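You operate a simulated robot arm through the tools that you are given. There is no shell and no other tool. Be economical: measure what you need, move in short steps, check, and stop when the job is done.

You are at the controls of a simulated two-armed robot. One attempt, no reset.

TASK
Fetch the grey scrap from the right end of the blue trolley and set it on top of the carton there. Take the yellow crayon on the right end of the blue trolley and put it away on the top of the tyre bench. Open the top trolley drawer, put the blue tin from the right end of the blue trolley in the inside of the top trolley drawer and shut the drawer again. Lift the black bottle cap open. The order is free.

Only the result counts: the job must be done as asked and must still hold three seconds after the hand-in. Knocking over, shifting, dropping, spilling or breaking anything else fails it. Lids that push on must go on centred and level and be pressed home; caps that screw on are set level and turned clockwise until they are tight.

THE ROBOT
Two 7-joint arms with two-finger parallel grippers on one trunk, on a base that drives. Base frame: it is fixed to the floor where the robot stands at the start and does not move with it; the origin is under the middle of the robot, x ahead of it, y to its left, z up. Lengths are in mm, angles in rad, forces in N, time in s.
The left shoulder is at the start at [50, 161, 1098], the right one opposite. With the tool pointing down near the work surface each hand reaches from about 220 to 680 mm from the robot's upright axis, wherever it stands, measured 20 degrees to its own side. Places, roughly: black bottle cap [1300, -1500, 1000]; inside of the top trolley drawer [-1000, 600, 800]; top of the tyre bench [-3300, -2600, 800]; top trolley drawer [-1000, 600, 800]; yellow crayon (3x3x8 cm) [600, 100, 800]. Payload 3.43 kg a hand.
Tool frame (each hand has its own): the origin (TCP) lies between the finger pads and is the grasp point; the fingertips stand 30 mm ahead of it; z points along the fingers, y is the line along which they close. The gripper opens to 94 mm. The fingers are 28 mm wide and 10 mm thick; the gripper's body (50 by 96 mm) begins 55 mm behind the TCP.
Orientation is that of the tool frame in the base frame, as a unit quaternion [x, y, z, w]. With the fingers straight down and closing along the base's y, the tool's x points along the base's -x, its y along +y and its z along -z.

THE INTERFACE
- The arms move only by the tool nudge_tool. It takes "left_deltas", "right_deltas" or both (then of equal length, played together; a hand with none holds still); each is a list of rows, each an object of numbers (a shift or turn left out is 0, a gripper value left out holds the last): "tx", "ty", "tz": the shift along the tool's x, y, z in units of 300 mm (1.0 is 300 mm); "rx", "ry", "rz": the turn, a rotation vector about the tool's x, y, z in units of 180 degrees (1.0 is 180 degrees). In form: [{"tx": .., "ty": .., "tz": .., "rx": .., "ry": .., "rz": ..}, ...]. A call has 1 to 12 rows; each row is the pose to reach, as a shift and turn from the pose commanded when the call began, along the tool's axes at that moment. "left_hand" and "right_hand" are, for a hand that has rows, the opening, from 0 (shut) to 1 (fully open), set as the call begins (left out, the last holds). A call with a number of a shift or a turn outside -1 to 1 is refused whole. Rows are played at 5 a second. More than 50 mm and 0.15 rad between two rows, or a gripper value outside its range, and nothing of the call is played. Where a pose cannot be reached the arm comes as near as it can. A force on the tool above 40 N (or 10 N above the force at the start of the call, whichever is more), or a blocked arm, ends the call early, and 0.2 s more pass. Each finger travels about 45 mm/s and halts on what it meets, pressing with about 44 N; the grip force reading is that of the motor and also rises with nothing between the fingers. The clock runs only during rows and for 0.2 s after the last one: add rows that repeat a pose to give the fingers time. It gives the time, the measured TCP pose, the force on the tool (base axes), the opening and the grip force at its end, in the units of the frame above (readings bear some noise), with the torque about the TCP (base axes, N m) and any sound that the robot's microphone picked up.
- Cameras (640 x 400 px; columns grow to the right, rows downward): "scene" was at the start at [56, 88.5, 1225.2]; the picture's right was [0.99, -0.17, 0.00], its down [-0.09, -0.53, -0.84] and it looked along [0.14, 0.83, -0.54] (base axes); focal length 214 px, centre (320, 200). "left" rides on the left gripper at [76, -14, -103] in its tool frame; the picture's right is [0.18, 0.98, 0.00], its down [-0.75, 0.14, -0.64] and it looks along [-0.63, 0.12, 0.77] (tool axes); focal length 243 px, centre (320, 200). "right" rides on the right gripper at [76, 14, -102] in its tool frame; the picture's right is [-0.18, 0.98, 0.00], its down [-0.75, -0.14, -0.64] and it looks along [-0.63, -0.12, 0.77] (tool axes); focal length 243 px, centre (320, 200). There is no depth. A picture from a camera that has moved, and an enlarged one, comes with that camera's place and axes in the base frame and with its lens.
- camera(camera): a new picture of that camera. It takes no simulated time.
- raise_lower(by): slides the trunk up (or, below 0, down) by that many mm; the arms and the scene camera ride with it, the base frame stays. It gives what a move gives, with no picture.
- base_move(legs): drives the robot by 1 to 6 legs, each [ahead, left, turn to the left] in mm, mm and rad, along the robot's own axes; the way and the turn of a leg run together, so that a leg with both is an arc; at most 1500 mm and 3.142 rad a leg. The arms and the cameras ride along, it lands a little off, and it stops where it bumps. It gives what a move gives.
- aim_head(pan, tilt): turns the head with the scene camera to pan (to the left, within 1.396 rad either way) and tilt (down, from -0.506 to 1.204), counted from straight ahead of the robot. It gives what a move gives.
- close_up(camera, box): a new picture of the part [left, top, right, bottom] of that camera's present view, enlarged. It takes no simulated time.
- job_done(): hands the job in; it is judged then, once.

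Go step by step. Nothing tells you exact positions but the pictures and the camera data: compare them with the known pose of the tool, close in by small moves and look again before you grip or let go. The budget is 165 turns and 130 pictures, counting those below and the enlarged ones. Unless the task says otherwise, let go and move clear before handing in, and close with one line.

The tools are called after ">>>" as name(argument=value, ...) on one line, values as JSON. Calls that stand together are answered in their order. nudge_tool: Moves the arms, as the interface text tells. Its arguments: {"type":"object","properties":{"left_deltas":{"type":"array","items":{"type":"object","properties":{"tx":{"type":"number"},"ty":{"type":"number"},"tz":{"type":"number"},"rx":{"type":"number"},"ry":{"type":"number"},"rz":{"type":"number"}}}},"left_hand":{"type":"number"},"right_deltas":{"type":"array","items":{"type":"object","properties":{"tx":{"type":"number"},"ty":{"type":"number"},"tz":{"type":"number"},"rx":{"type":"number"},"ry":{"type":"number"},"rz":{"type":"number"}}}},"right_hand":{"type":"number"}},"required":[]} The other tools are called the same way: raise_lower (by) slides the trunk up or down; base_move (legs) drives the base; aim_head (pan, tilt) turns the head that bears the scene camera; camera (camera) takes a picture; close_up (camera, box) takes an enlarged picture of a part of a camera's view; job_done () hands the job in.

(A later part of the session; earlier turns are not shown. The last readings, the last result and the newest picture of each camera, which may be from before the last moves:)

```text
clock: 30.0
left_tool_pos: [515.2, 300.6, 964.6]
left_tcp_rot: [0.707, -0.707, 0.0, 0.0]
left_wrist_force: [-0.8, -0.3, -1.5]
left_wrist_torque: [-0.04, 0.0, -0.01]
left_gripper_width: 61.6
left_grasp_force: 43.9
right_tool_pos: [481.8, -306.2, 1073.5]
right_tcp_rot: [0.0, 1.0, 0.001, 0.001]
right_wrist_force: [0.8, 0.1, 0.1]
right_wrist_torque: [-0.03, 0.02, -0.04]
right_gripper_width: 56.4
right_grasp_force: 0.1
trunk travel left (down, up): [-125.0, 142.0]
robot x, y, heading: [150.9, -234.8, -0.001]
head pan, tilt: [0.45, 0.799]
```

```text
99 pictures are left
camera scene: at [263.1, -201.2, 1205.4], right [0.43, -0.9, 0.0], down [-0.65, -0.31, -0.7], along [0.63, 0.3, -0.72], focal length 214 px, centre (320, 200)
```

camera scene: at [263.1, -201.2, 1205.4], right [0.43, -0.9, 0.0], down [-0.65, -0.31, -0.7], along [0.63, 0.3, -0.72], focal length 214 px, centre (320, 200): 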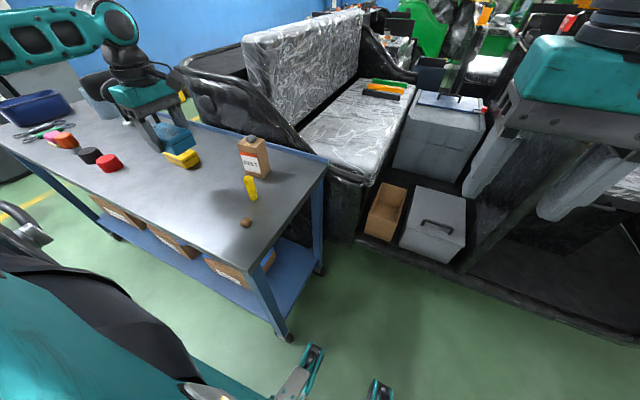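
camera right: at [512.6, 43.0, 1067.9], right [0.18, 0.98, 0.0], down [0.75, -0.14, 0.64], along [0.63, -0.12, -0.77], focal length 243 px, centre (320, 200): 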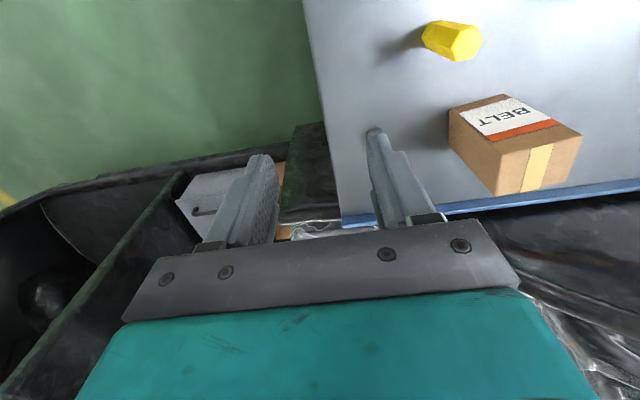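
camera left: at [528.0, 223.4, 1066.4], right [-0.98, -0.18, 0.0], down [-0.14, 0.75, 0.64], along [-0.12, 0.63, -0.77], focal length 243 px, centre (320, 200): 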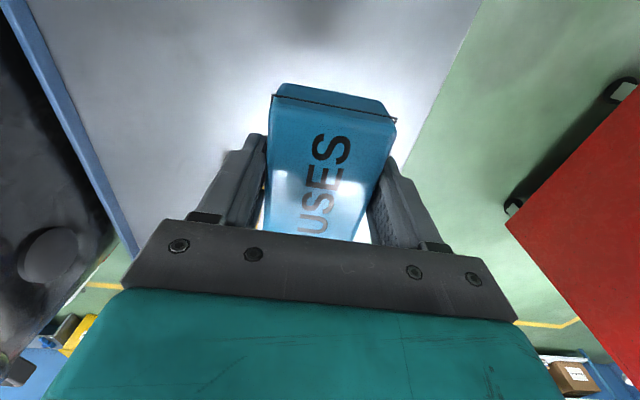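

The tin is held. I'll raise and retract the left hand, back off, and look at the red drawer trolley.

>>> nudge_tool(left_deltas=[{"tz": -0.12}, {"tz": -0.24}, {"tx": 0.12, "tz": -0.3}, {"tx": 0.26, "ty": 0.06, "tz": -0.3}, {"tx": 0.4, "ty": 0.1, "tz": -0.3}, {"tx": 0.54, "ty": 0.14, "tz": -0.3}])

>>> base_move(legs=[[-300, 0, 0]])

>>> aim_head(pan=1.39, tilt=0.45)

>>> camera(camera="scene")

```text
clock: 31.4
left_tool_pos: [474.4, 137.9, 1054.8]
left_tcp_rot: [0.708, -0.707, 0.0, 0.0]
left_wrist_force: [-0.4, -2.0, -0.6]
left_wrist_torque: [0.01, 0.03, -0.01]
left_gripper_width: 61.8
left_grasp_force: 44.3
right_tool_pos: [482.0, -306.1, 1073.0]
right_tcp_rot: [0.0, 1.0, 0.0, 0.0]
right_wrist_force: [-0.2, -0.9, 0.4]
right_wrist_torque: [0.0, -0.06, -0.01]
right_gripper_width: 56.5
right_grasp_force: 0.0
trunk travel left (down, up): [-125.0, 142.0]
robot x, y, heading: [149.1, -238.6, 0.003]
head pan, tilt: [0.45, 0.799]
```

```text
clock: 33.5
left_tool_pos: [178.7, 138.3, 1056.1]
left_tcp_rot: [0.708, -0.706, 0.0, 0.0]
left_wrist_force: [0.0, -0.8, -1.9]
left_wrist_torque: [0.0, 0.02, 0.02]
left_gripper_width: 61.8
left_grasp_force: 44.4
right_tool_pos: [185.1, -306.6, 1072.4]
right_tcp_rot: [0.0, 1.0, 0.001, 0.0]
right_wrist_force: [-0.7, -0.2, 0.3]
right_wrist_torque: [-0.01, 0.0, -0.02]
right_gripper_width: 56.5
right_grasp_force: 0.1
trunk travel left (down, up): [-125.0, 142.0]
robot x, y, heading: [-146.5, -236.1, 0.002]
head pan, tilt: [0.45, 0.799]
```

```text
clock: 34.7
left_tool_pos: [178.7, 138.2, 1055.9]
left_tcp_rot: [0.708, -0.707, 0.0, 0.001]
left_wrist_force: [0.5, -0.6, -2.3]
left_wrist_torque: [-0.03, 0.0, -0.01]
left_gripper_width: 61.7
left_grasp_force: 43.7
right_tool_pos: [187.3, -304.8, 1073.0]
right_tcp_rot: [0.0, 1.0, 0.001, -0.001]
right_wrist_force: [1.3, 0.5, -0.3]
right_wrist_torque: [0.0, -0.02, -0.04]
right_gripper_width: 56.2
right_grasp_force: 0.0
trunk travel left (down, up): [-125.0, 142.0]
robot x, y, heading: [-145.8, -237.3, -0.002]
head pan, tilt: [1.389, 0.45]
```

```text
98 pictures are left
camera scene: at [-88.7, -145.7, 1235.8], right [0.98, -0.18, 0.0], down [-0.08, -0.43, -0.9], along [0.16, 0.89, -0.44], focal length 214 px, centre (320, 200)
```

scene: 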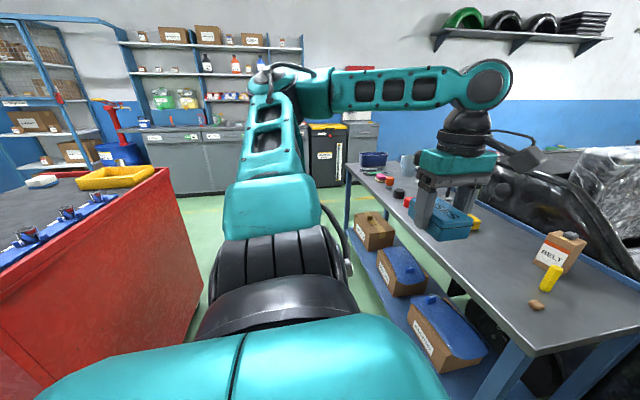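

The red trolley's plain right side is at x≈-812. I'll turn left to see where its drawers face.

>>> base_move(legs=[[-100, -100, 0], [0, 0, 2.3]])

>>> aim_head(pan=0.0, tilt=0.5)

>>> camera(camera="scene")

```text
clock: 41.4
left_tool_pos: [-742.3, -335.8, 1056.2]
left_tcp_rot: [0.936, 0.351, 0.0, 0.0]
left_wrist_force: [-0.9, 0.2, -0.9]
left_wrist_torque: [-0.02, 0.0, 0.02]
left_gripper_width: 61.6
left_grasp_force: 43.8
right_tool_pos: [-411.8, -36.9, 1072.7]
right_tcp_rot: [0.91, -0.414, -0.001, 0.0]
right_wrist_force: [-0.2, 0.7, -0.1]
right_wrist_torque: [-0.04, 0.0, -0.02]
right_gripper_width: 56.4
right_grasp_force: 0.1
trunk travel left (down, up): [-125.0, 142.0]
robot x, y, heading: [-246.3, -331.8, 2.288]
head pan, tilt: [1.389, 0.45]
```

```text
clock: 43.0
left_tool_pos: [-742.1, -335.9, 1056.0]
left_tcp_rot: [0.936, 0.351, 0.0, 0.001]
left_wrist_force: [0.1, -0.5, -1.5]
left_wrist_torque: [0.03, 0.01, -0.01]
left_gripper_width: 61.6
left_grasp_force: 44.0
right_tool_pos: [-412.4, -38.5, 1073.9]
right_tcp_rot: [0.91, -0.414, -0.001, 0.0]
right_wrist_force: [-0.2, -0.5, 0.1]
right_wrist_torque: [0.0, 0.02, 0.03]
right_gripper_width: 56.3
right_grasp_force: 0.1
trunk travel left (down, up): [-125.0, 142.0]
robot x, y, heading: [-248.1, -337.2, 2.29]
head pan, tilt: [0.0, 0.499]
```

```text
97 pictures are left
camera scene: at [-331.7, -235.5, 1231.4], right [0.75, 0.66, 0.0], down [0.31, -0.36, -0.88], along [-0.58, 0.66, -0.48], focal length 214 px, centre (320, 200)
```

scene: 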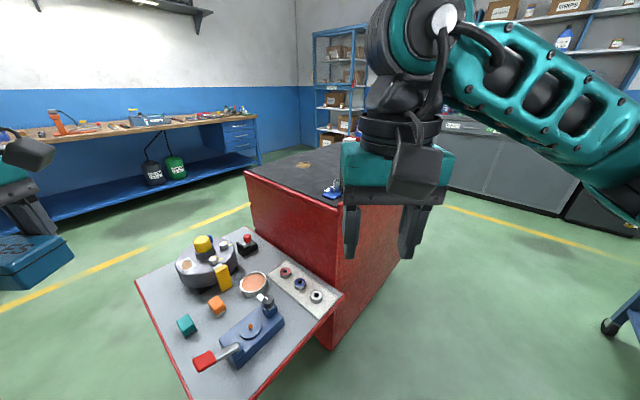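

>>> close_up(camera="scene", box=[120, 130, 440, 350])

```text
1.82 times, centred on (280, 240) of scene
camera zoom: at [-331.7, -235.5, 1231.4], right [0.75, 0.66, 0.0], down [0.31, -0.36, -0.88], along [-0.58, 0.66, -0.48], focal length 390 px, centre (393, 127)
```

zoom: 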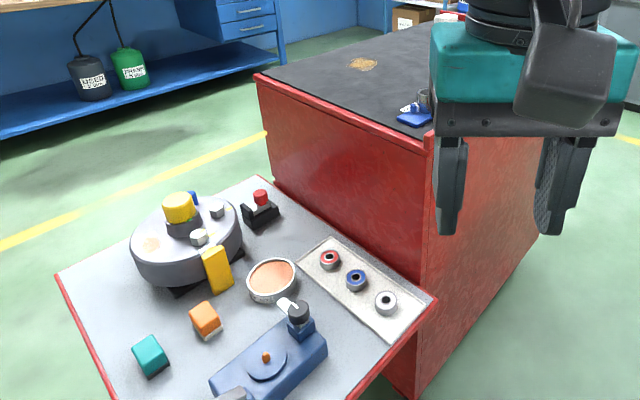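

The -y side has a low shelf, so the drawers are probably on the far (-x) side. I'll check the free floor to the left before driving around.

>>> aim_head(pan=1.0, tilt=0.45)

>>> camera(camera="scene")

```text
clock: 44.2
left_tool_pos: [-742.5, -334.4, 1056.8]
left_tcp_rot: [0.936, 0.351, 0.0, 0.0]
left_wrist_force: [-0.6, -0.1, -1.2]
left_wrist_torque: [-0.01, -0.03, -0.01]
left_gripper_width: 61.7
left_grasp_force: 44.3
right_tool_pos: [-413.2, -39.6, 1073.3]
right_tcp_rot: [0.91, -0.414, 0.0, 0.0]
right_wrist_force: [-0.3, -0.6, -0.1]
right_wrist_torque: [0.04, 0.0, 0.0]
right_gripper_width: 56.5
right_grasp_force: 0.2
trunk travel left (down, up): [-125.0, 142.0]
robot x, y, heading: [-246.3, -332.6, 2.286]
head pan, tilt: [1.0, 0.45]
```

```text
95 pictures are left
camera scene: at [-362.8, -317.3, 1235.8], right [-0.14, 0.99, 0.0], down [0.43, 0.06, -0.9], along [-0.89, -0.13, -0.44], focal length 214 px, centre (320, 200)
```

scene: 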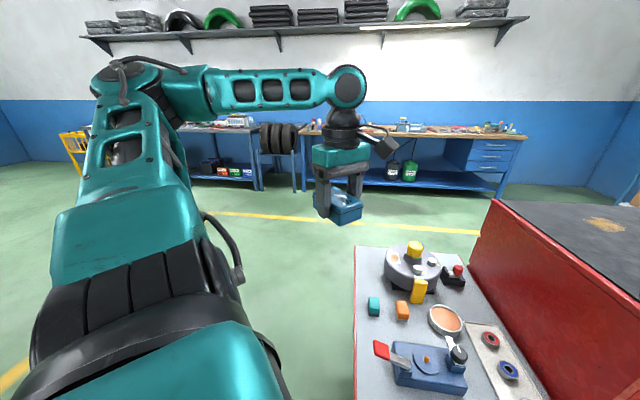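

Floor is clear. Driving around to the -x side of the red trolley.

>>> base_move(legs=[[-226, 197, 0], [985, 1131, 0], [0, 0, -1.0]])

>>> aim_head(pan=0.0, tilt=0.5)

>>> camera(camera="scene")

```text
clock: 55.8
left_tool_pos: [-2014.7, -239.7, 1055.1]
left_tcp_rot: [0.992, -0.125, 0.0, 0.0]
left_wrist_force: [0.1, 0.3, -1.0]
left_wrist_torque: [0.05, 0.01, -0.02]
left_gripper_width: 61.6
left_grasp_force: 43.6
right_tool_pos: [-1581.9, -343.5, 1073.0]
right_tcp_rot: [-0.613, 0.79, 0.0, 0.0]
right_wrist_force: [0.2, 0.0, 0.0]
right_wrist_torque: [-0.03, -0.01, -0.01]
right_gripper_width: 56.4
right_grasp_force: 0.1
trunk travel left (down, up): [-125.0, 142.0]
robot x, y, heading: [-1735.7, -647.3, 1.321]
head pan, tilt: [1.0, 0.45]
```

```text
clock: 57.1
left_tool_pos: [-2015.0, -239.4, 1056.1]
left_tcp_rot: [0.992, -0.126, -0.001, 0.0]
left_wrist_force: [-0.4, 0.0, -1.9]
left_wrist_torque: [-0.04, 0.0, 0.01]
left_gripper_width: 61.8
left_grasp_force: 43.7
right_tool_pos: [-1582.0, -343.4, 1073.1]
right_tcp_rot: [-0.613, 0.79, 0.0, 0.0]
right_wrist_force: [0.9, 1.0, -0.2]
right_wrist_torque: [0.03, 0.0, 0.01]
right_gripper_width: 56.5
right_grasp_force: 0.1
trunk travel left (down, up): [-125.0, 142.0]
robot x, y, heading: [-1734.5, -643.6, 1.322]
head pan, tilt: [0.0, 0.499]
```

```text
94 pictures are left
camera scene: at [-1699.0, -520.3, 1231.4], right [0.97, -0.25, 0.0], down [-0.12, -0.46, -0.88], along [0.22, 0.85, -0.48], focal length 214 px, centre (320, 200)
```

scene: 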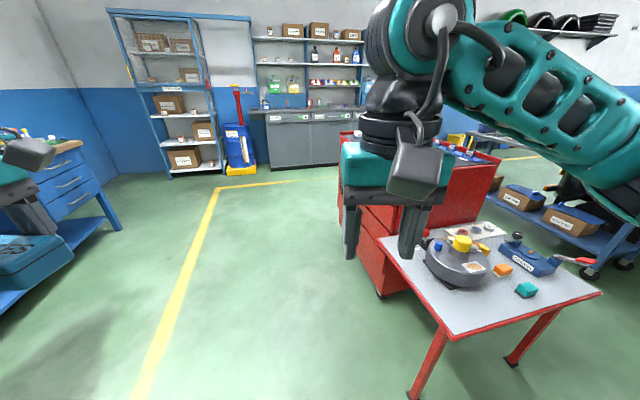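

The drawers face -x. Driving to stand in front of them facing +x.

>>> base_move(legs=[[1152, 517, 0], [0, 0, -1.32]])

>>> aim_head(pan=0.0, tilt=0.6)

>>> camera(camera="scene")

```text
clock: 66.7
left_tool_pos: [-1641.2, 989.8, 1055.6]
left_tcp_rot: [0.721, -0.693, 0.0, 0.0]
left_wrist_force: [0.2, 0.4, -1.3]
left_wrist_torque: [-0.04, -0.03, 0.01]
left_gripper_width: 61.8
left_grasp_force: 43.7
right_tool_pos: [-1617.7, 545.0, 1073.0]
right_tcp_rot: [-0.019, 1.0, 0.0, 0.0]
right_wrist_force: [0.5, -0.4, -0.2]
right_wrist_torque: [0.01, -0.02, 0.01]
right_gripper_width: 56.6
right_grasp_force: 0.0
trunk travel left (down, up): [-125.0, 142.0]
robot x, y, heading: [-1953.0, 604.0, 0.04]
head pan, tilt: [0.0, 0.499]
```

```text
clock: 67.4
left_tool_pos: [-1640.6, 988.5, 1055.1]
left_tcp_rot: [0.72, -0.694, 0.0, 0.0]
left_wrist_force: [0.2, 0.0, -1.8]
left_wrist_torque: [-0.02, 0.01, -0.01]
left_gripper_width: 61.9
left_grasp_force: 43.8
right_tool_pos: [-1617.6, 545.0, 1072.6]
right_tcp_rot: [-0.018, 1.0, 0.0, 0.0]
right_wrist_force: [0.0, -0.9, 0.5]
right_wrist_torque: [0.0, -0.01, 0.01]
right_gripper_width: 56.2
right_grasp_force: 0.1
trunk travel left (down, up): [-125.0, 142.0]
robot x, y, heading: [-1952.8, 603.9, 0.041]
head pan, tilt: [0.0, 0.6]
```

```text
93 pictures are left
camera scene: at [-1823.0, 607.7, 1222.3], right [0.04, -1.0, 0.0], down [-0.56, -0.02, -0.83], along [0.82, 0.03, -0.56], focal length 214 px, centre (320, 200)
```

scene: 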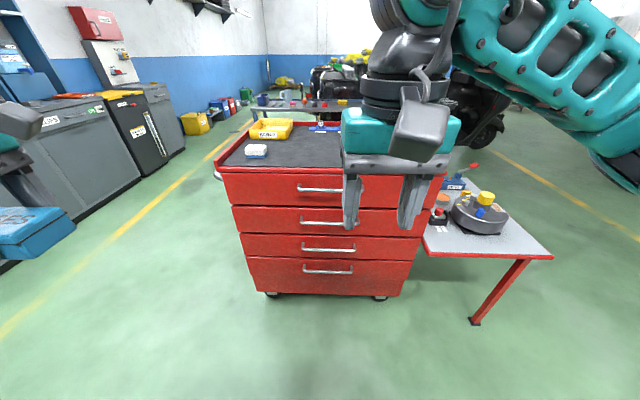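

The cabinet's drawer face is at about x≈-1140, the top handle at ≈ (-1160, 602, 812). I'll move 150 closer, squarely, and start turning the right hand to point forward with vertical closing.

>>> base_move(legs=[[150, 0, -0.04]])

>>> nudge_tool(right_deltas=[{"tx": -0.06, "rx": -0.0275, "ry": -0.0275, "rz": 0.0275}, {"tx": -0.12, "rx": -0.055, "ry": -0.055, "rz": 0.055}, {"tx": -0.18, "rx": -0.0825, "ry": -0.0825, "rz": 0.0825}, {"tx": -0.24, "rx": -0.11, "ry": -0.11, "rz": 0.11}, {"tx": -0.3, "rx": -0.1375, "ry": -0.1375, "rz": 0.1375}, {"tx": -0.36, "rx": -0.165, "ry": -0.165, "rz": 0.165}, {"tx": -0.4, "rx": -0.1925, "ry": -0.1925, "rz": 0.1925}], right_hand=0.6)

>>> nudge_tool(right_deltas=[{"rx": -0.0275, "ry": -0.0275, "rz": 0.0275}, {"rx": -0.055, "ry": -0.055, "rz": 0.055}, {"rx": -0.0825, "ry": -0.0825, "rz": 0.0825}, {"rx": -0.11, "ry": -0.11, "rz": 0.11}, {"rx": -0.1375, "ry": -0.1375, "rz": 0.1375}, {"rx": -0.165, "ry": -0.165, "rz": 0.165}, {"rx": -0.1925, "ry": -0.1925, "rz": 0.1925}])

>>> camera(camera="right")

>>> camera(camera="scene")

```text
clock: 68.7
left_tool_pos: [-1480.9, 979.0, 1056.2]
left_tcp_rot: [-0.706, 0.708, 0.0, 0.0]
left_wrist_force: [0.6, 0.6, -0.7]
left_wrist_torque: [-0.03, 0.02, 0.02]
left_gripper_width: 61.6
left_grasp_force: 44.3
right_tool_pos: [-1474.1, 534.9, 1073.5]
right_tcp_rot: [0.001, 1.0, 0.0, 0.0]
right_wrist_force: [0.7, 0.6, -0.4]
right_wrist_torque: [-0.02, 0.02, -0.02]
right_gripper_width: 56.5
right_grasp_force: 0.1
trunk travel left (down, up): [-125.0, 142.0]
robot x, y, heading: [-1808.0, 606.6, 0.005]
head pan, tilt: [0.0, 0.6]
```

```text
clock: 70.3
left_tool_pos: [-1481.6, 978.7, 1056.6]
left_tcp_rot: [-0.706, 0.708, 0.0, 0.001]
left_wrist_force: [-0.3, 1.0, -1.4]
left_wrist_torque: [0.0, -0.03, 0.01]
left_gripper_width: 61.4
left_grasp_force: 43.7
right_tool_pos: [-1355.0, 536.3, 1073.3]
right_tcp_rot: [0.288, 0.865, 0.291, 0.29]
right_wrist_force: [-0.1, 0.0, 0.5]
right_wrist_torque: [-0.01, -0.03, 0.0]
right_gripper_width: 56.2
right_grasp_force: 0.0
trunk travel left (down, up): [-125.0, 142.0]
robot x, y, heading: [-1808.1, 601.1, -0.003]
head pan, tilt: [0.0, 0.6]
```

```text
clock: 71.9
left_tool_pos: [-1480.4, 978.7, 1054.9]
left_tcp_rot: [-0.707, 0.708, 0.0, 0.0]
left_wrist_force: [-0.2, 0.0, -1.3]
left_wrist_torque: [0.02, -0.02, 0.01]
left_gripper_width: 61.7
left_grasp_force: 43.5
right_tool_pos: [-1353.2, 535.3, 1073.2]
right_tcp_rot: [0.5, 0.499, 0.499, 0.501]
right_wrist_force: [0.1, -0.1, -0.4]
right_wrist_torque: [-0.01, -0.03, -0.02]
right_gripper_width: 56.2
right_grasp_force: 0.1
trunk travel left (down, up): [-125.0, 142.0]
robot x, y, heading: [-1807.1, 605.5, -0.005]
head pan, tilt: [0.0, 0.6]
```

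```text
92 pictures are left
camera right: at [-1456.7, 612.1, 1086.5], right [0.0, -0.18, 0.98], down [-0.64, -0.75, -0.14], along [0.77, -0.63, -0.12], focal length 243 px, centre (320, 200)
```

right: 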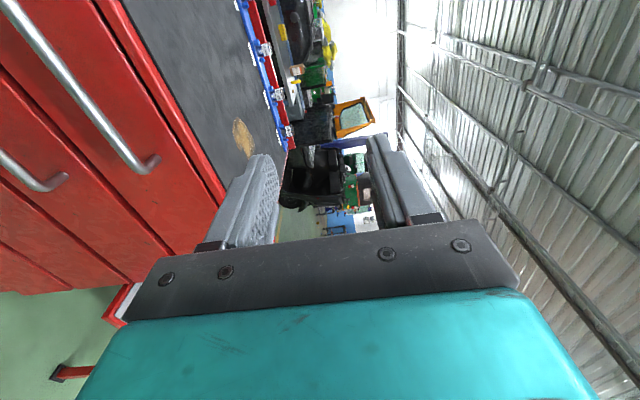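

```text
91 pictures are left
camera scene: at [-1677.6, 605.6, 1222.2], right [0.0, -1.0, 0.0], down [-0.57, 0.0, -0.82], along [0.82, 0.0, -0.57], focal length 214 px, centre (320, 200)
```

scene: 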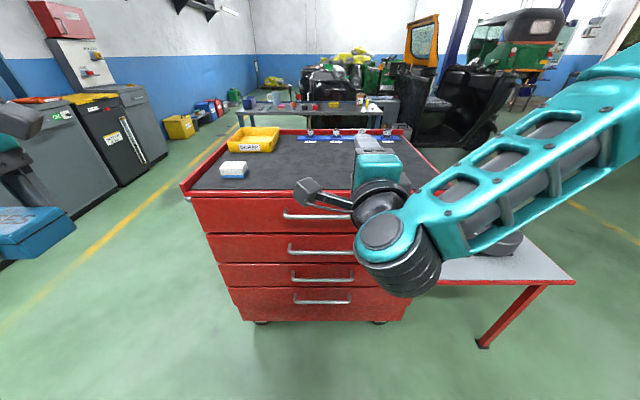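

The right hand points forward. Lowering it to handle height in front of the drawer.

>>> nudge_tool(right_deltas=[{"tx": 0.04, "ty": -0.14}, {"tx": 0.08, "ty": -0.28}, {"tx": 0.12, "ty": -0.42}, {"tx": 0.16, "ty": -0.56}, {"tx": 0.2, "ty": -0.7}, {"tx": 0.22, "ty": -0.83}])

>>> camera(camera="right")

>>> camera(camera="scene")

```text
clock: 73.3
left_tool_pos: [-1481.3, 979.5, 1055.4]
left_tcp_rot: [-0.706, 0.708, 0.0, -0.001]
left_wrist_force: [-0.6, 0.2, 0.7]
left_wrist_torque: [0.01, -0.01, -0.01]
left_gripper_width: 61.8
left_grasp_force: 44.6
right_tool_pos: [-1360.5, 616.0, 842.5]
right_tcp_rot: [0.503, 0.499, 0.497, 0.501]
right_wrist_force: [0.5, 0.2, 0.1]
right_wrist_torque: [0.02, 0.0, 0.01]
right_gripper_width: 56.2
right_grasp_force: 0.0
right hand out of reach, approached as far as the arm can: row 6
trunk travel left (down, up): [-125.0, 142.0]
robot x, y, heading: [-1804.6, 602.3, 0.001]
head pan, tilt: [0.0, 0.6]
```

```text
90 pictures are left
camera right: at [-1462.3, 693.5, 856.4], right [0.0, -0.18, 0.98], down [-0.65, -0.75, -0.14], along [0.76, -0.64, -0.12], focal length 243 px, centre (320, 200)
```

right: 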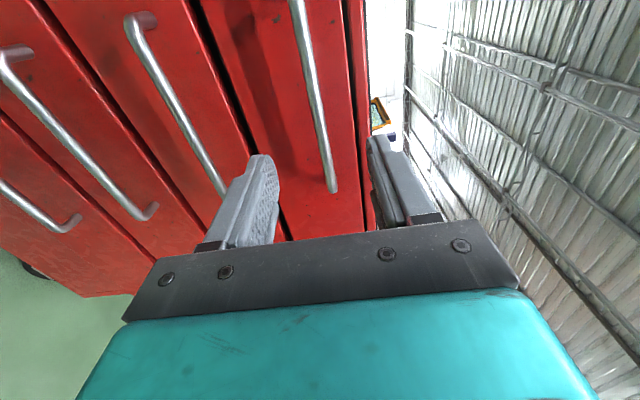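

```text
89 pictures are left
camera scene: at [-1677.8, 605.5, 1222.3], right [0.0, -1.0, 0.0], down [-0.56, 0.0, -0.83], along [0.83, 0.0, -0.56], focal length 214 px, centre (320, 200)
```

scene: 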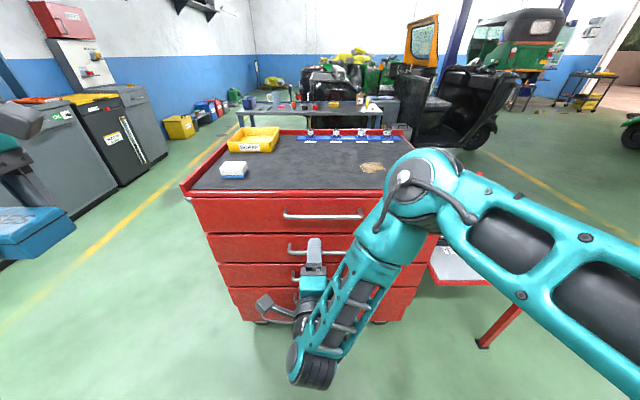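

Handle located at x≈-1180, z≈834, y 475–708. Advancing toward its middle.

>>> nudge_tool(right_deltas=[{"tx": -0.02, "tz": 0.12}, {"tx": -0.05, "tz": 0.24}, {"tx": -0.07, "tz": 0.36}])

>>> camera(camera="right")

```text
clock: 74.1
left_tool_pos: [-1480.9, 977.6, 1056.1]
left_tcp_rot: [-0.707, 0.707, 0.0, 0.0]
left_wrist_force: [1.8, 0.2, -1.9]
left_wrist_torque: [-0.03, -0.02, -0.03]
left_gripper_width: 61.8
left_grasp_force: 43.9
right_tool_pos: [-1259.8, 619.7, 867.4]
right_tcp_rot: [0.506, 0.499, 0.494, 0.501]
right_wrist_force: [0.3, -0.2, 0.0]
right_wrist_torque: [0.0, 0.01, -0.03]
right_gripper_width: 56.2
right_grasp_force: 0.0
right hand out of reach, approached as far as the arm can: row 1, 2, 3
trunk travel left (down, up): [-125.0, 142.0]
robot x, y, heading: [-1805.9, 607.0, 0.0]
head pan, tilt: [0.0, 0.6]
```

```text
88 pictures are left
camera right: at [-1362.1, 698.9, 882.8], right [0.01, -0.18, 0.98], down [-0.65, -0.74, -0.13], along [0.76, -0.64, -0.13], focal length 243 px, centre (320, 200)
```

right: 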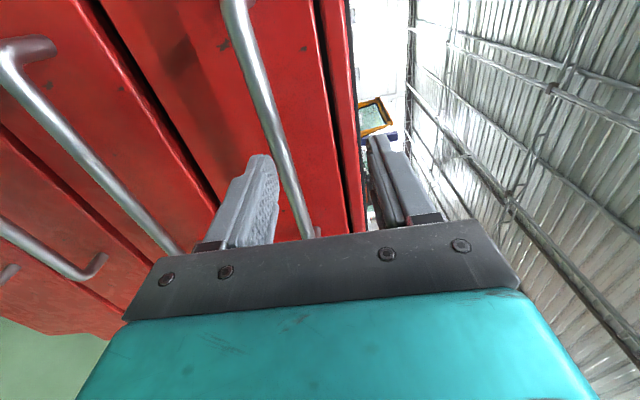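

A joint limit keeps the hand high. Lowering the trunk will help.

>>> raise_lower(by=-80)

>>> nudge_tool(right_deltas=[{}, {}])

```text
clock: 75.3
left_tool_pos: [-1480.8, 979.3, 976.2]
left_tcp_rot: [-0.707, 0.707, 0.0, 0.0]
left_wrist_force: [0.1, -0.1, -0.4]
left_wrist_torque: [0.0, 0.01, 0.0]
left_gripper_width: 61.7
left_grasp_force: 44.6
right_tool_pos: [-1262.1, 621.5, 787.7]
right_tcp_rot: [0.507, 0.499, 0.493, 0.502]
right_wrist_force: [-1.0, 0.0, -0.1]
right_wrist_torque: [0.03, 0.04, 0.01]
right_gripper_width: 56.4
right_grasp_force: 0.1
trunk travel left (down, up): [-45.0, 222.0]
robot x, y, heading: [-1808.9, 608.8, -0.002]
head pan, tilt: [0.0, 0.6]
```

```text
clock: 75.9
left_tool_pos: [-1482.1, 978.4, 976.9]
left_tcp_rot: [-0.706, 0.708, 0.0, 0.001]
left_wrist_force: [-0.1, -0.3, -1.1]
left_wrist_torque: [0.0, -0.01, 0.04]
left_gripper_width: 61.8
left_grasp_force: 44.0
right_tool_pos: [-1261.8, 620.9, 787.6]
right_tcp_rot: [0.507, 0.499, 0.493, 0.501]
right_wrist_force: [0.2, -1.3, 0.6]
right_wrist_torque: [-0.01, 0.02, 0.01]
right_gripper_width: 56.2
right_grasp_force: 0.2
trunk travel left (down, up): [-45.0, 222.0]
robot x, y, heading: [-1807.7, 603.5, -0.004]
head pan, tilt: [0.0, 0.6]
```

>>> nudge_tool(right_deltas=[{"tx": -0.04, "ty": 0.08}, {"tx": -0.083, "ty": 0.153}])

>>> camera(camera="right")

>>> camera(camera="scene")

```text
clock: 76.5
left_tool_pos: [-1482.0, 979.4, 976.1]
left_tcp_rot: [-0.706, 0.708, 0.0, 0.0]
left_wrist_force: [1.0, 0.1, -0.8]
left_wrist_torque: [-0.04, 0.01, 0.01]
left_gripper_width: 61.5
left_grasp_force: 43.8
right_tool_pos: [-1261.1, 594.8, 836.2]
right_tcp_rot: [0.506, 0.499, 0.494, 0.5]
right_wrist_force: [0.0, 0.0, 0.4]
right_wrist_torque: [-0.01, 0.02, -0.01]
right_gripper_width: 56.5
right_grasp_force: 0.0
trunk travel left (down, up): [-45.0, 222.0]
robot x, y, heading: [-1805.9, 602.6, -0.004]
head pan, tilt: [0.0, 0.6]
```

```text
87 pictures are left
camera right: at [-1362.6, 673.3, 850.0], right [0.01, -0.18, 0.98], down [-0.65, -0.74, -0.13], along [0.76, -0.64, -0.13], focal length 243 px, centre (320, 200)
```

right: 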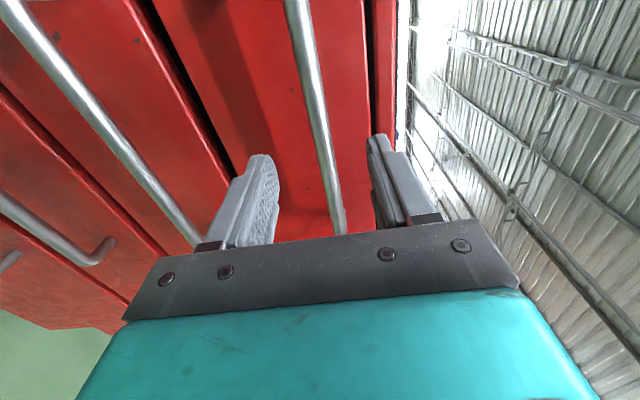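

```text
86 pictures are left
camera scene: at [-1677.9, 605.2, 1142.3], right [0.0, -1.0, 0.0], down [-0.56, 0.0, -0.83], along [0.83, 0.0, -0.56], focal length 214 px, centre (320, 200)
```

scene: 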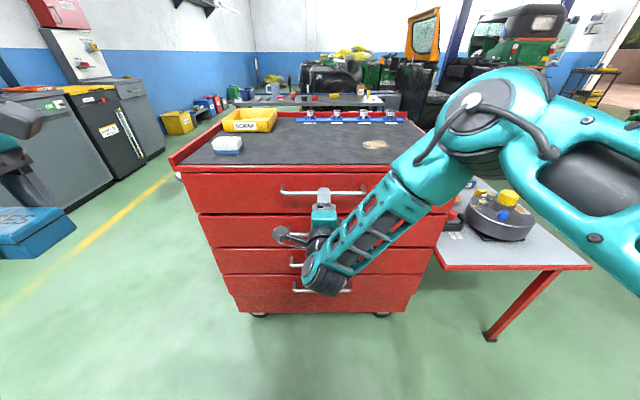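

Handle is level with the gap. Advancing around it.

>>> nudge_tool(right_deltas=[{"tz": 0.07}, {"tz": 0.14}, {"tz": 0.2}])

>>> camera(camera="right")

>>> close_up(camera="scene", box=[240, 150, 400, 250])

```text
clock: 77.3
left_tool_pos: [-1481.4, 980.3, 976.2]
left_tcp_rot: [-0.706, 0.708, -0.001, -0.001]
left_wrist_force: [0.2, -0.3, -0.4]
left_wrist_torque: [-0.01, -0.03, -0.03]
left_gripper_width: 61.6
left_grasp_force: 44.0
right_tool_pos: [-1201.2, 595.8, 835.3]
right_tcp_rot: [0.508, 0.499, 0.491, 0.502]
right_wrist_force: [0.1, 0.1, 0.8]
right_wrist_torque: [0.01, 0.02, 0.02]
right_gripper_width: 56.3
right_grasp_force: 0.0
trunk travel left (down, up): [-45.0, 222.0]
robot x, y, heading: [-1805.1, 605.9, -0.003]
head pan, tilt: [0.0, 0.6]
```

```text
85 pictures are left
camera right: at [-1302.1, 674.9, 849.4], right [0.01, -0.18, 0.98], down [-0.66, -0.74, -0.13], along [0.75, -0.65, -0.13], focal length 243 px, centre (320, 200)
```

right: 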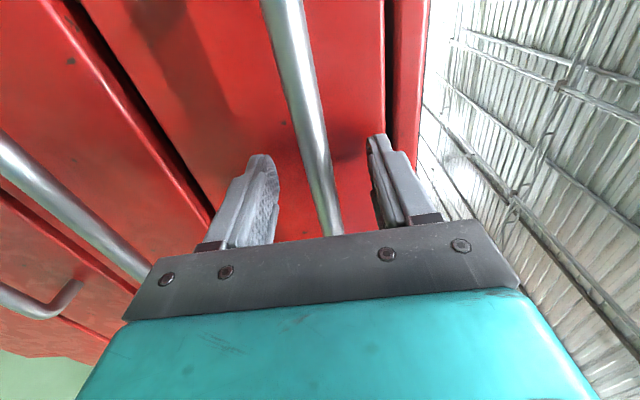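

```text
4.00 times, centred on (320, 200) of scene
camera zoom: at [-1677.8, 605.3, 1142.3], right [0.0, -1.0, 0.0], down [-0.57, 0.0, -0.82], along [0.82, 0.0, -0.57], focal length 858 px, centre (320, 200)
```

zoom: 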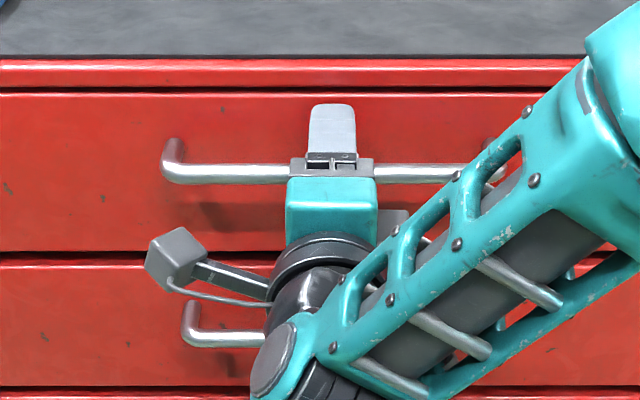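

Bar is between the fingers. Closing.

>>> nudge_tool(right_deltas=[{}, {}, {}, {}, {}], right_hand=0.0)

>>> camera(camera="right")

```text
clock: 78.5
left_tool_pos: [-1482.3, 978.6, 976.0]
left_tcp_rot: [-0.707, 0.707, 0.0, -0.001]
left_wrist_force: [-0.1, 0.0, -1.3]
left_wrist_torque: [-0.01, 0.02, -0.03]
left_gripper_width: 61.5
left_grasp_force: 44.2
right_tool_pos: [-1202.1, 596.2, 834.9]
right_tcp_rot: [0.508, 0.497, 0.492, 0.503]
right_wrist_force: [0.9, 0.9, 7.5]
right_wrist_torque: [-0.07, -0.02, -0.01]
right_gripper_width: 18.1
right_grasp_force: 44.4
trunk travel left (down, up): [-45.0, 222.0]
robot x, y, heading: [-1809.7, 605.1, 0.002]
head pan, tilt: [0.0, 0.6]
```

```text
83 pictures are left
camera right: at [-1302.2, 675.0, 850.8], right [0.01, -0.18, 0.98], down [-0.66, -0.74, -0.13], along [0.75, -0.65, -0.13], focal length 243 px, centre (320, 200)
```

right: 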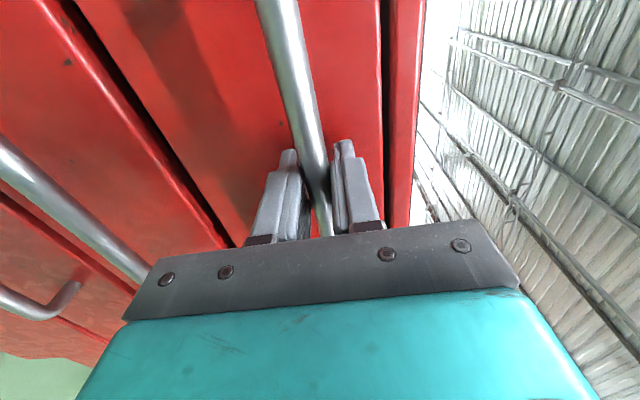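

The bar is gripped. Pulling the drawer open by driving back.

>>> base_move(legs=[[-150, 0, 0]])

>>> camera(camera="scene")

```text
clock: 79.9
left_tool_pos: [-1632.3, 979.8, 976.9]
left_tcp_rot: [-0.706, 0.708, 0.0, 0.001]
left_wrist_force: [-0.9, -0.1, -0.8]
left_wrist_torque: [0.03, 0.01, -0.01]
left_gripper_width: 61.8
left_grasp_force: 44.2
right_tool_pos: [-1352.5, 596.5, 835.5]
right_tcp_rot: [0.508, 0.497, 0.492, 0.503]
right_wrist_force: [1.0, -3.0, 12.5]
right_wrist_torque: [-0.04, -0.01, -0.04]
right_gripper_width: 18.5
right_grasp_force: 45.0
trunk travel left (down, up): [-45.0, 222.0]
robot x, y, heading: [-1961.8, 605.7, 0.003]
head pan, tilt: [0.0, 0.6]
```

```text
82 pictures are left
camera scene: at [-1829.5, 605.3, 1142.5], right [0.0, -1.0, 0.0], down [-0.56, 0.0, -0.83], along [0.83, 0.0, -0.56], focal length 214 px, centre (320, 200)
```

scene: 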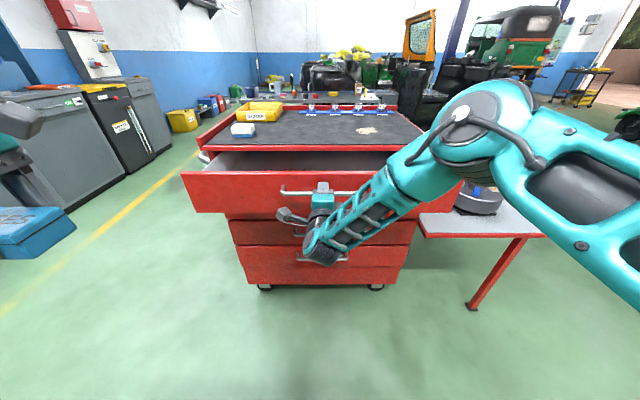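

Drawer opens nicely. Pulling another 140.

>>> base_move(legs=[[-140, 0, 0]])

>>> camera(camera="scene")

```text
clock: 81.2
left_tool_pos: [-1769.5, 979.3, 975.8]
left_tcp_rot: [0.708, -0.706, 0.0, 0.0]
left_wrist_force: [0.3, -1.3, -1.2]
left_wrist_torque: [-0.02, 0.03, -0.03]
left_gripper_width: 61.5
left_grasp_force: 44.4
right_tool_pos: [-1488.3, 596.4, 835.8]
right_tcp_rot: [0.508, 0.497, 0.492, 0.503]
right_wrist_force: [0.2, -7.3, 5.9]
right_wrist_torque: [-0.09, -0.01, -0.24]
right_gripper_width: 17.9
right_grasp_force: 44.8
trunk travel left (down, up): [-45.0, 222.0]
robot x, y, heading: [-2092.7, 603.7, 0.001]
head pan, tilt: [0.0, 0.6]
```

```text
81 pictures are left
camera scene: at [-1965.2, 605.1, 1142.4], right [0.0, -1.0, 0.0], down [-0.56, 0.0, -0.83], along [0.83, 0.0, -0.56], focal length 214 px, centre (320, 200)
```

scene: 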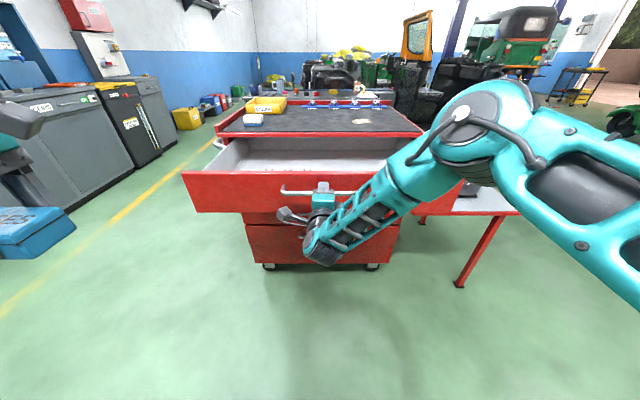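

Drawer is open ~285 mm and empty. Releasing the handle and taking the right hand back, up and aside.

>>> nudge_tool(right_deltas=[{}, {}, {}, {"tz": -0.1}, {"tz": -0.22}, {"tz": -0.34}], right_hand=0.7)

>>> nudge_tool(right_deltas=[{"ty": 0.14}, {"ty": 0.28}, {"ty": 0.42}, {"tx": -0.1, "ty": 0.52}, {"tx": -0.22, "ty": 0.6}, {"tx": -0.36, "ty": 0.62}, {"tx": -0.5, "ty": 0.62}, {"tx": -0.6, "ty": 0.62}])

>>> camera(camera="scene")

```text
clock: 82.6
left_tool_pos: [-1769.2, 979.6, 976.3]
left_tcp_rot: [0.708, -0.706, 0.0, 0.0]
left_wrist_force: [0.7, -0.2, -1.4]
left_wrist_torque: [-0.01, -0.02, 0.0]
left_gripper_width: 61.5
left_grasp_force: 44.3
right_tool_pos: [-1588.0, 601.3, 836.7]
right_tcp_rot: [0.508, 0.496, 0.491, 0.504]
right_wrist_force: [-0.4, 0.2, 0.1]
right_wrist_torque: [0.05, 0.02, -0.02]
right_gripper_width: 66.0
right_grasp_force: 0.1
trunk travel left (down, up): [-45.0, 222.0]
robot x, y, heading: [-2093.1, 608.2, 0.006]
head pan, tilt: [0.0, 0.6]
```

```text
clock: 84.4
left_tool_pos: [-1769.8, 980.7, 976.2]
left_tcp_rot: [0.707, -0.707, 0.0, 0.0]
left_wrist_force: [-0.1, 0.1, -1.6]
left_wrist_torque: [-0.04, -0.01, 0.01]
left_gripper_width: 61.8
left_grasp_force: 44.0
right_tool_pos: [-1595.4, 436.2, 1039.9]
right_tcp_rot: [0.511, 0.497, 0.489, 0.503]
right_wrist_force: [0.8, 0.6, 0.4]
right_wrist_torque: [0.0, 0.01, -0.02]
right_gripper_width: 66.0
right_grasp_force: 0.0
right hand out of reach, approached as far as the arm can: row 8
trunk travel left (down, up): [-45.0, 222.0]
robot x, y, heading: [-2098.6, 602.3, 0.003]
head pan, tilt: [0.0, 0.6]
```

```text
80 pictures are left
camera scene: at [-1964.9, 605.3, 1142.3], right [0.0, -1.0, 0.0], down [-0.56, 0.0, -0.83], along [0.83, 0.0, -0.56], focal length 214 px, centre (320, 200)
```

scene: 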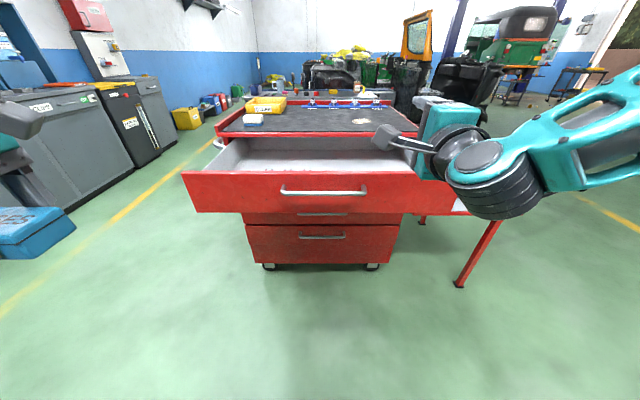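

Drawer interior spans x≈-1450…-1175, y≈230…950. Moving the base forward 160 and bringing the tin over it.

>>> base_move(legs=[[160, 0, 0]])

>>> nudge_tool(left_deltas=[{"tx": 0.1, "ty": -0.08, "tz": -0.05}, {"tx": 0.2, "ty": -0.2, "tz": -0.1}, {"tx": 0.3, "ty": -0.32, "tz": -0.1}, {"tx": 0.4, "ty": -0.44, "tz": -0.1}, {"tx": 0.5, "ty": -0.56, "tz": -0.1}, {"tx": 0.6, "ty": -0.68, "tz": -0.1}, {"tx": 0.7, "ty": -0.8, "tz": -0.1}, {"tx": 0.76, "ty": -0.86, "tz": -0.1}])

>>> camera(camera="scene")

>>> camera(camera="left")

```text
clock: 85.8
left_tool_pos: [-1611.6, 979.1, 976.7]
left_tcp_rot: [0.707, -0.707, 0.0, 0.0]
left_wrist_force: [0.7, 0.4, -1.1]
left_wrist_torque: [-0.01, 0.03, 0.02]
left_gripper_width: 61.8
left_grasp_force: 44.0
right_tool_pos: [-1438.0, 436.3, 1039.9]
right_tcp_rot: [0.512, 0.497, 0.488, 0.503]
right_wrist_force: [0.3, 0.4, -0.2]
right_wrist_torque: [0.02, -0.03, -0.02]
right_gripper_width: 65.6
right_grasp_force: 0.1
trunk travel left (down, up): [-45.0, 222.0]
robot x, y, heading: [-1936.5, 601.3, 0.0]
head pan, tilt: [0.0, 0.6]
```

```text
clock: 87.6
left_tool_pos: [-1416.4, 805.3, 998.1]
left_tcp_rot: [0.708, -0.706, 0.0, 0.0]
left_wrist_force: [0.3, -0.4, -1.1]
left_wrist_torque: [0.0, -0.02, 0.0]
left_gripper_width: 61.9
left_grasp_force: 44.2
left hand out of reach, approached as far as the arm can: row 6, 7, 8
right_tool_pos: [-1437.0, 436.4, 1038.1]
right_tcp_rot: [0.511, 0.497, 0.489, 0.503]
right_wrist_force: [0.1, 0.0, 0.0]
right_wrist_torque: [0.03, -0.02, 0.05]
right_gripper_width: 66.0
right_grasp_force: 0.2
trunk travel left (down, up): [-45.0, 222.0]
robot x, y, heading: [-1931.8, 607.2, -0.0]
head pan, tilt: [0.0, 0.6]
```

```text
79 pictures are left
camera scene: at [-1807.3, 605.4, 1142.3], right [0.0, -1.0, 0.0], down [-0.56, 0.0, -0.83], along [0.83, 0.0, -0.56], focal length 214 px, centre (320, 200)
```

scene: 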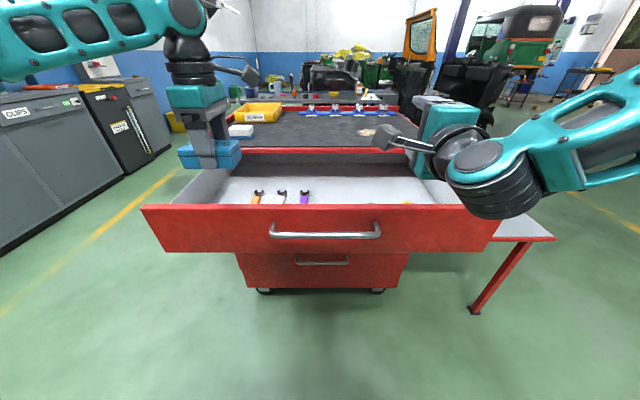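

```text
78 pictures are left
camera left: at [-1403.7, 726.7, 1099.6], right [-0.98, -0.19, 0.0], down [-0.14, 0.75, 0.64], along [-0.12, 0.63, -0.77], focal length 243 px, centre (320, 200)
```

left: 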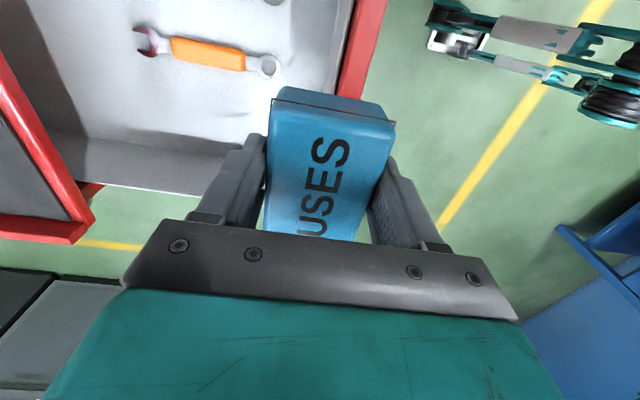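

There are tools in the drawer. I need a clear spot; enlarging the inside.

>>> aim_head(pan=0.0, tilt=0.9)

>>> camera(camera="scene")

>>> camera(camera="right")

```text
clock: 88.4
left_tool_pos: [-1416.6, 803.6, 998.7]
left_tcp_rot: [-0.707, 0.707, 0.001, 0.0]
left_wrist_force: [0.0, -0.3, -1.1]
left_wrist_torque: [-0.02, 0.01, -0.01]
left_gripper_width: 61.6
left_grasp_force: 43.4
right_tool_pos: [-1437.1, 435.4, 1039.4]
right_tcp_rot: [0.511, 0.496, 0.489, 0.504]
right_wrist_force: [0.3, 0.8, 0.3]
right_wrist_torque: [-0.01, -0.02, 0.0]
right_gripper_width: 65.7
right_grasp_force: 0.1
trunk travel left (down, up): [-45.0, 222.0]
robot x, y, heading: [-1935.3, 601.3, -0.005]
head pan, tilt: [0.0, 0.901]
```

```text
77 pictures are left
camera scene: at [-1819.9, 605.5, 1117.6], right [0.0, -1.0, 0.0], down [-0.78, 0.0, -0.62], along [0.62, 0.0, -0.78], focal length 214 px, centre (320, 200)
```

scene: 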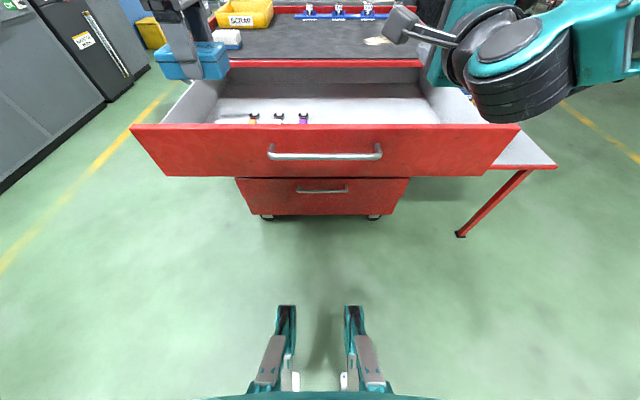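

```text
76 pictures are left
camera right: at [-1537.5, 515.8, 1054.5], right [0.01, -0.18, 0.98], down [-0.67, -0.73, -0.13], along [0.75, -0.65, -0.13], focal length 243 px, centre (320, 200)
```

right: 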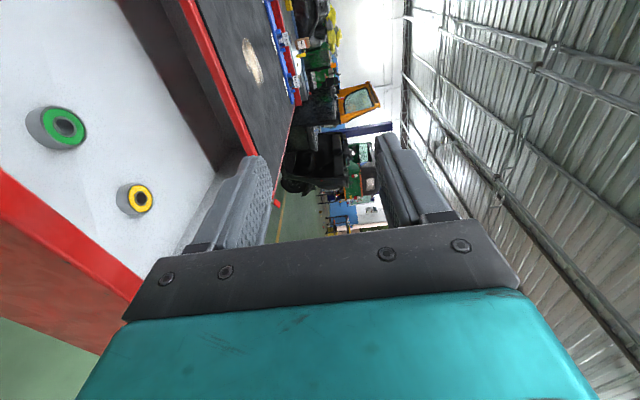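

Right part holds tape rolls (y≈370, 462), wrenches at y≈654–800; the gap around y≈565 is free. I'll shift the base so the left hand reaches it.

>>> base_move(legs=[[80, -150, 0]])

>>> nudge_tool(left_deltas=[{}])

>>> camera(camera="left")

>>> camera(camera="scene")

```text
clock: 89.8
left_tool_pos: [-1337.9, 651.3, 997.9]
left_tcp_rot: [-0.707, 0.707, 0.0, 0.0]
left_wrist_force: [-0.1, 1.1, -1.3]
left_wrist_torque: [-0.01, 0.02, 0.0]
left_gripper_width: 61.6
left_grasp_force: 44.4
right_tool_pos: [-1359.3, 283.9, 1038.7]
right_tcp_rot: [0.512, 0.497, 0.488, 0.503]
right_wrist_force: [-0.2, -1.0, -0.3]
right_wrist_torque: [0.0, -0.01, 0.03]
right_gripper_width: 65.8
right_grasp_force: 0.0
trunk travel left (down, up): [-45.0, 222.0]
robot x, y, heading: [-1859.9, 454.0, 0.002]
head pan, tilt: [0.0, 0.901]
```

```text
clock: 90.2
left_tool_pos: [-1338.9, 651.6, 998.0]
left_tcp_rot: [-0.707, 0.707, 0.0, -0.001]
left_wrist_force: [0.1, -0.1, -0.1]
left_wrist_torque: [-0.02, -0.02, -0.01]
left_gripper_width: 61.6
left_grasp_force: 43.6
right_tool_pos: [-1358.6, 284.1, 1038.5]
right_tcp_rot: [0.512, 0.496, 0.489, 0.503]
right_wrist_force: [-0.2, -0.3, -0.1]
right_wrist_torque: [0.01, 0.02, 0.0]
right_gripper_width: 65.9
right_grasp_force: 0.1
trunk travel left (down, up): [-45.0, 222.0]
robot x, y, heading: [-1856.9, 455.7, -0.007]
head pan, tilt: [0.0, 0.901]
```

```text
75 pictures are left
camera left: at [-1324.9, 574.6, 1099.4], right [-0.98, -0.18, 0.0], down [-0.14, 0.75, 0.64], along [-0.12, 0.63, -0.77], focal length 243 px, centre (320, 200)
```

left: 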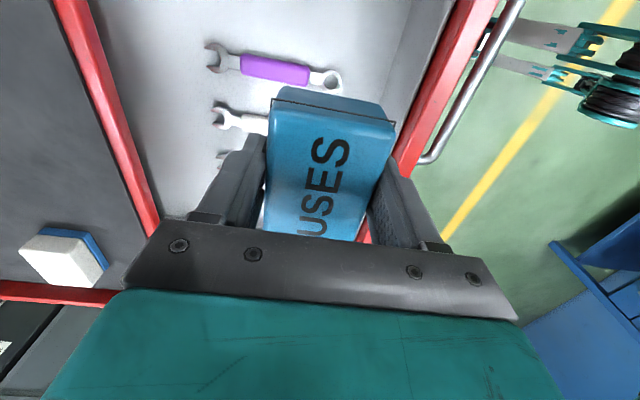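

```text
74 pictures are left
camera scene: at [-1741.5, 454.0, 1117.5], right [0.0, -1.0, 0.0], down [-0.78, 0.0, -0.62], along [0.62, 0.0, -0.78], focal length 214 px, centre (320, 200)
```

scene: 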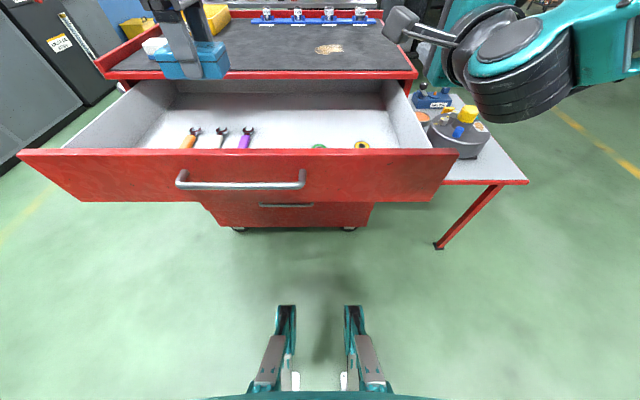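

Target spot for the tin: (-1325, 560). Moving over and descending part way.

>>> nudge_tool(left_deltas=[{"tx": 0.1, "ty": -0.02}, {"tx": 0.2, "ty": -0.04}, {"tx": 0.303, "ty": -0.045}, {"tx": 0.303, "ty": -0.045, "tz": 0.12}, {"tx": 0.303, "ty": -0.045, "tz": 0.25}, {"tx": 0.303, "ty": -0.045, "tz": 0.38}])

>>> camera(camera="left")

>>> camera(camera="scene")

```text
clock: 91.7
left_tool_pos: [-1366.9, 611.5, 893.7]
left_tcp_rot: [-0.706, 0.708, -0.002, -0.001]
left_wrist_force: [0.9, -0.2, 0.0]
left_wrist_torque: [0.0, 0.0, 0.03]
left_gripper_width: 61.6
left_grasp_force: 44.2
left hand out of reach, approached as far as the arm can: row 1, 2, 3, 4, 5, 6
right_tool_pos: [-1358.6, 284.3, 1038.7]
right_tcp_rot: [0.512, 0.496, 0.489, 0.503]
right_wrist_force: [0.2, -0.1, 0.1]
right_wrist_torque: [0.02, -0.02, 0.01]
right_gripper_width: 65.7
right_grasp_force: 0.1
trunk travel left (down, up): [-45.0, 222.0]
robot x, y, heading: [-1859.4, 454.9, -0.007]
head pan, tilt: [0.0, 0.901]
```

```text
73 pictures are left
camera left: at [-1353.8, 534.4, 994.6], right [-0.98, -0.18, 0.0], down [-0.14, 0.76, 0.64], along [-0.12, 0.63, -0.77], focal length 243 px, centre (320, 200)
```

left: 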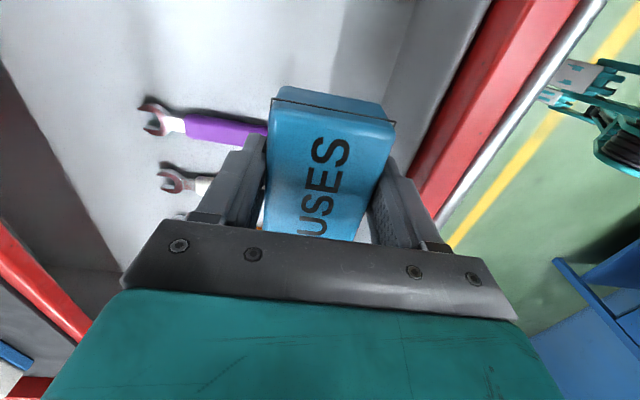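

```text
72 pictures are left
camera scene: at [-1741.5, 454.0, 1117.5], right [0.0, -1.0, 0.0], down [-0.78, 0.0, -0.62], along [0.62, 0.0, -0.78], focal length 214 px, centre (320, 200)
```

scene: 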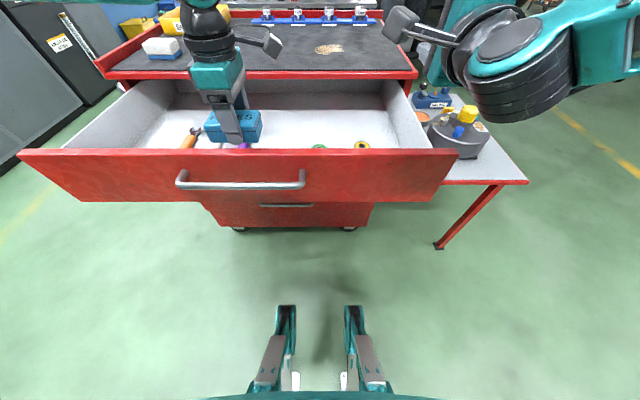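

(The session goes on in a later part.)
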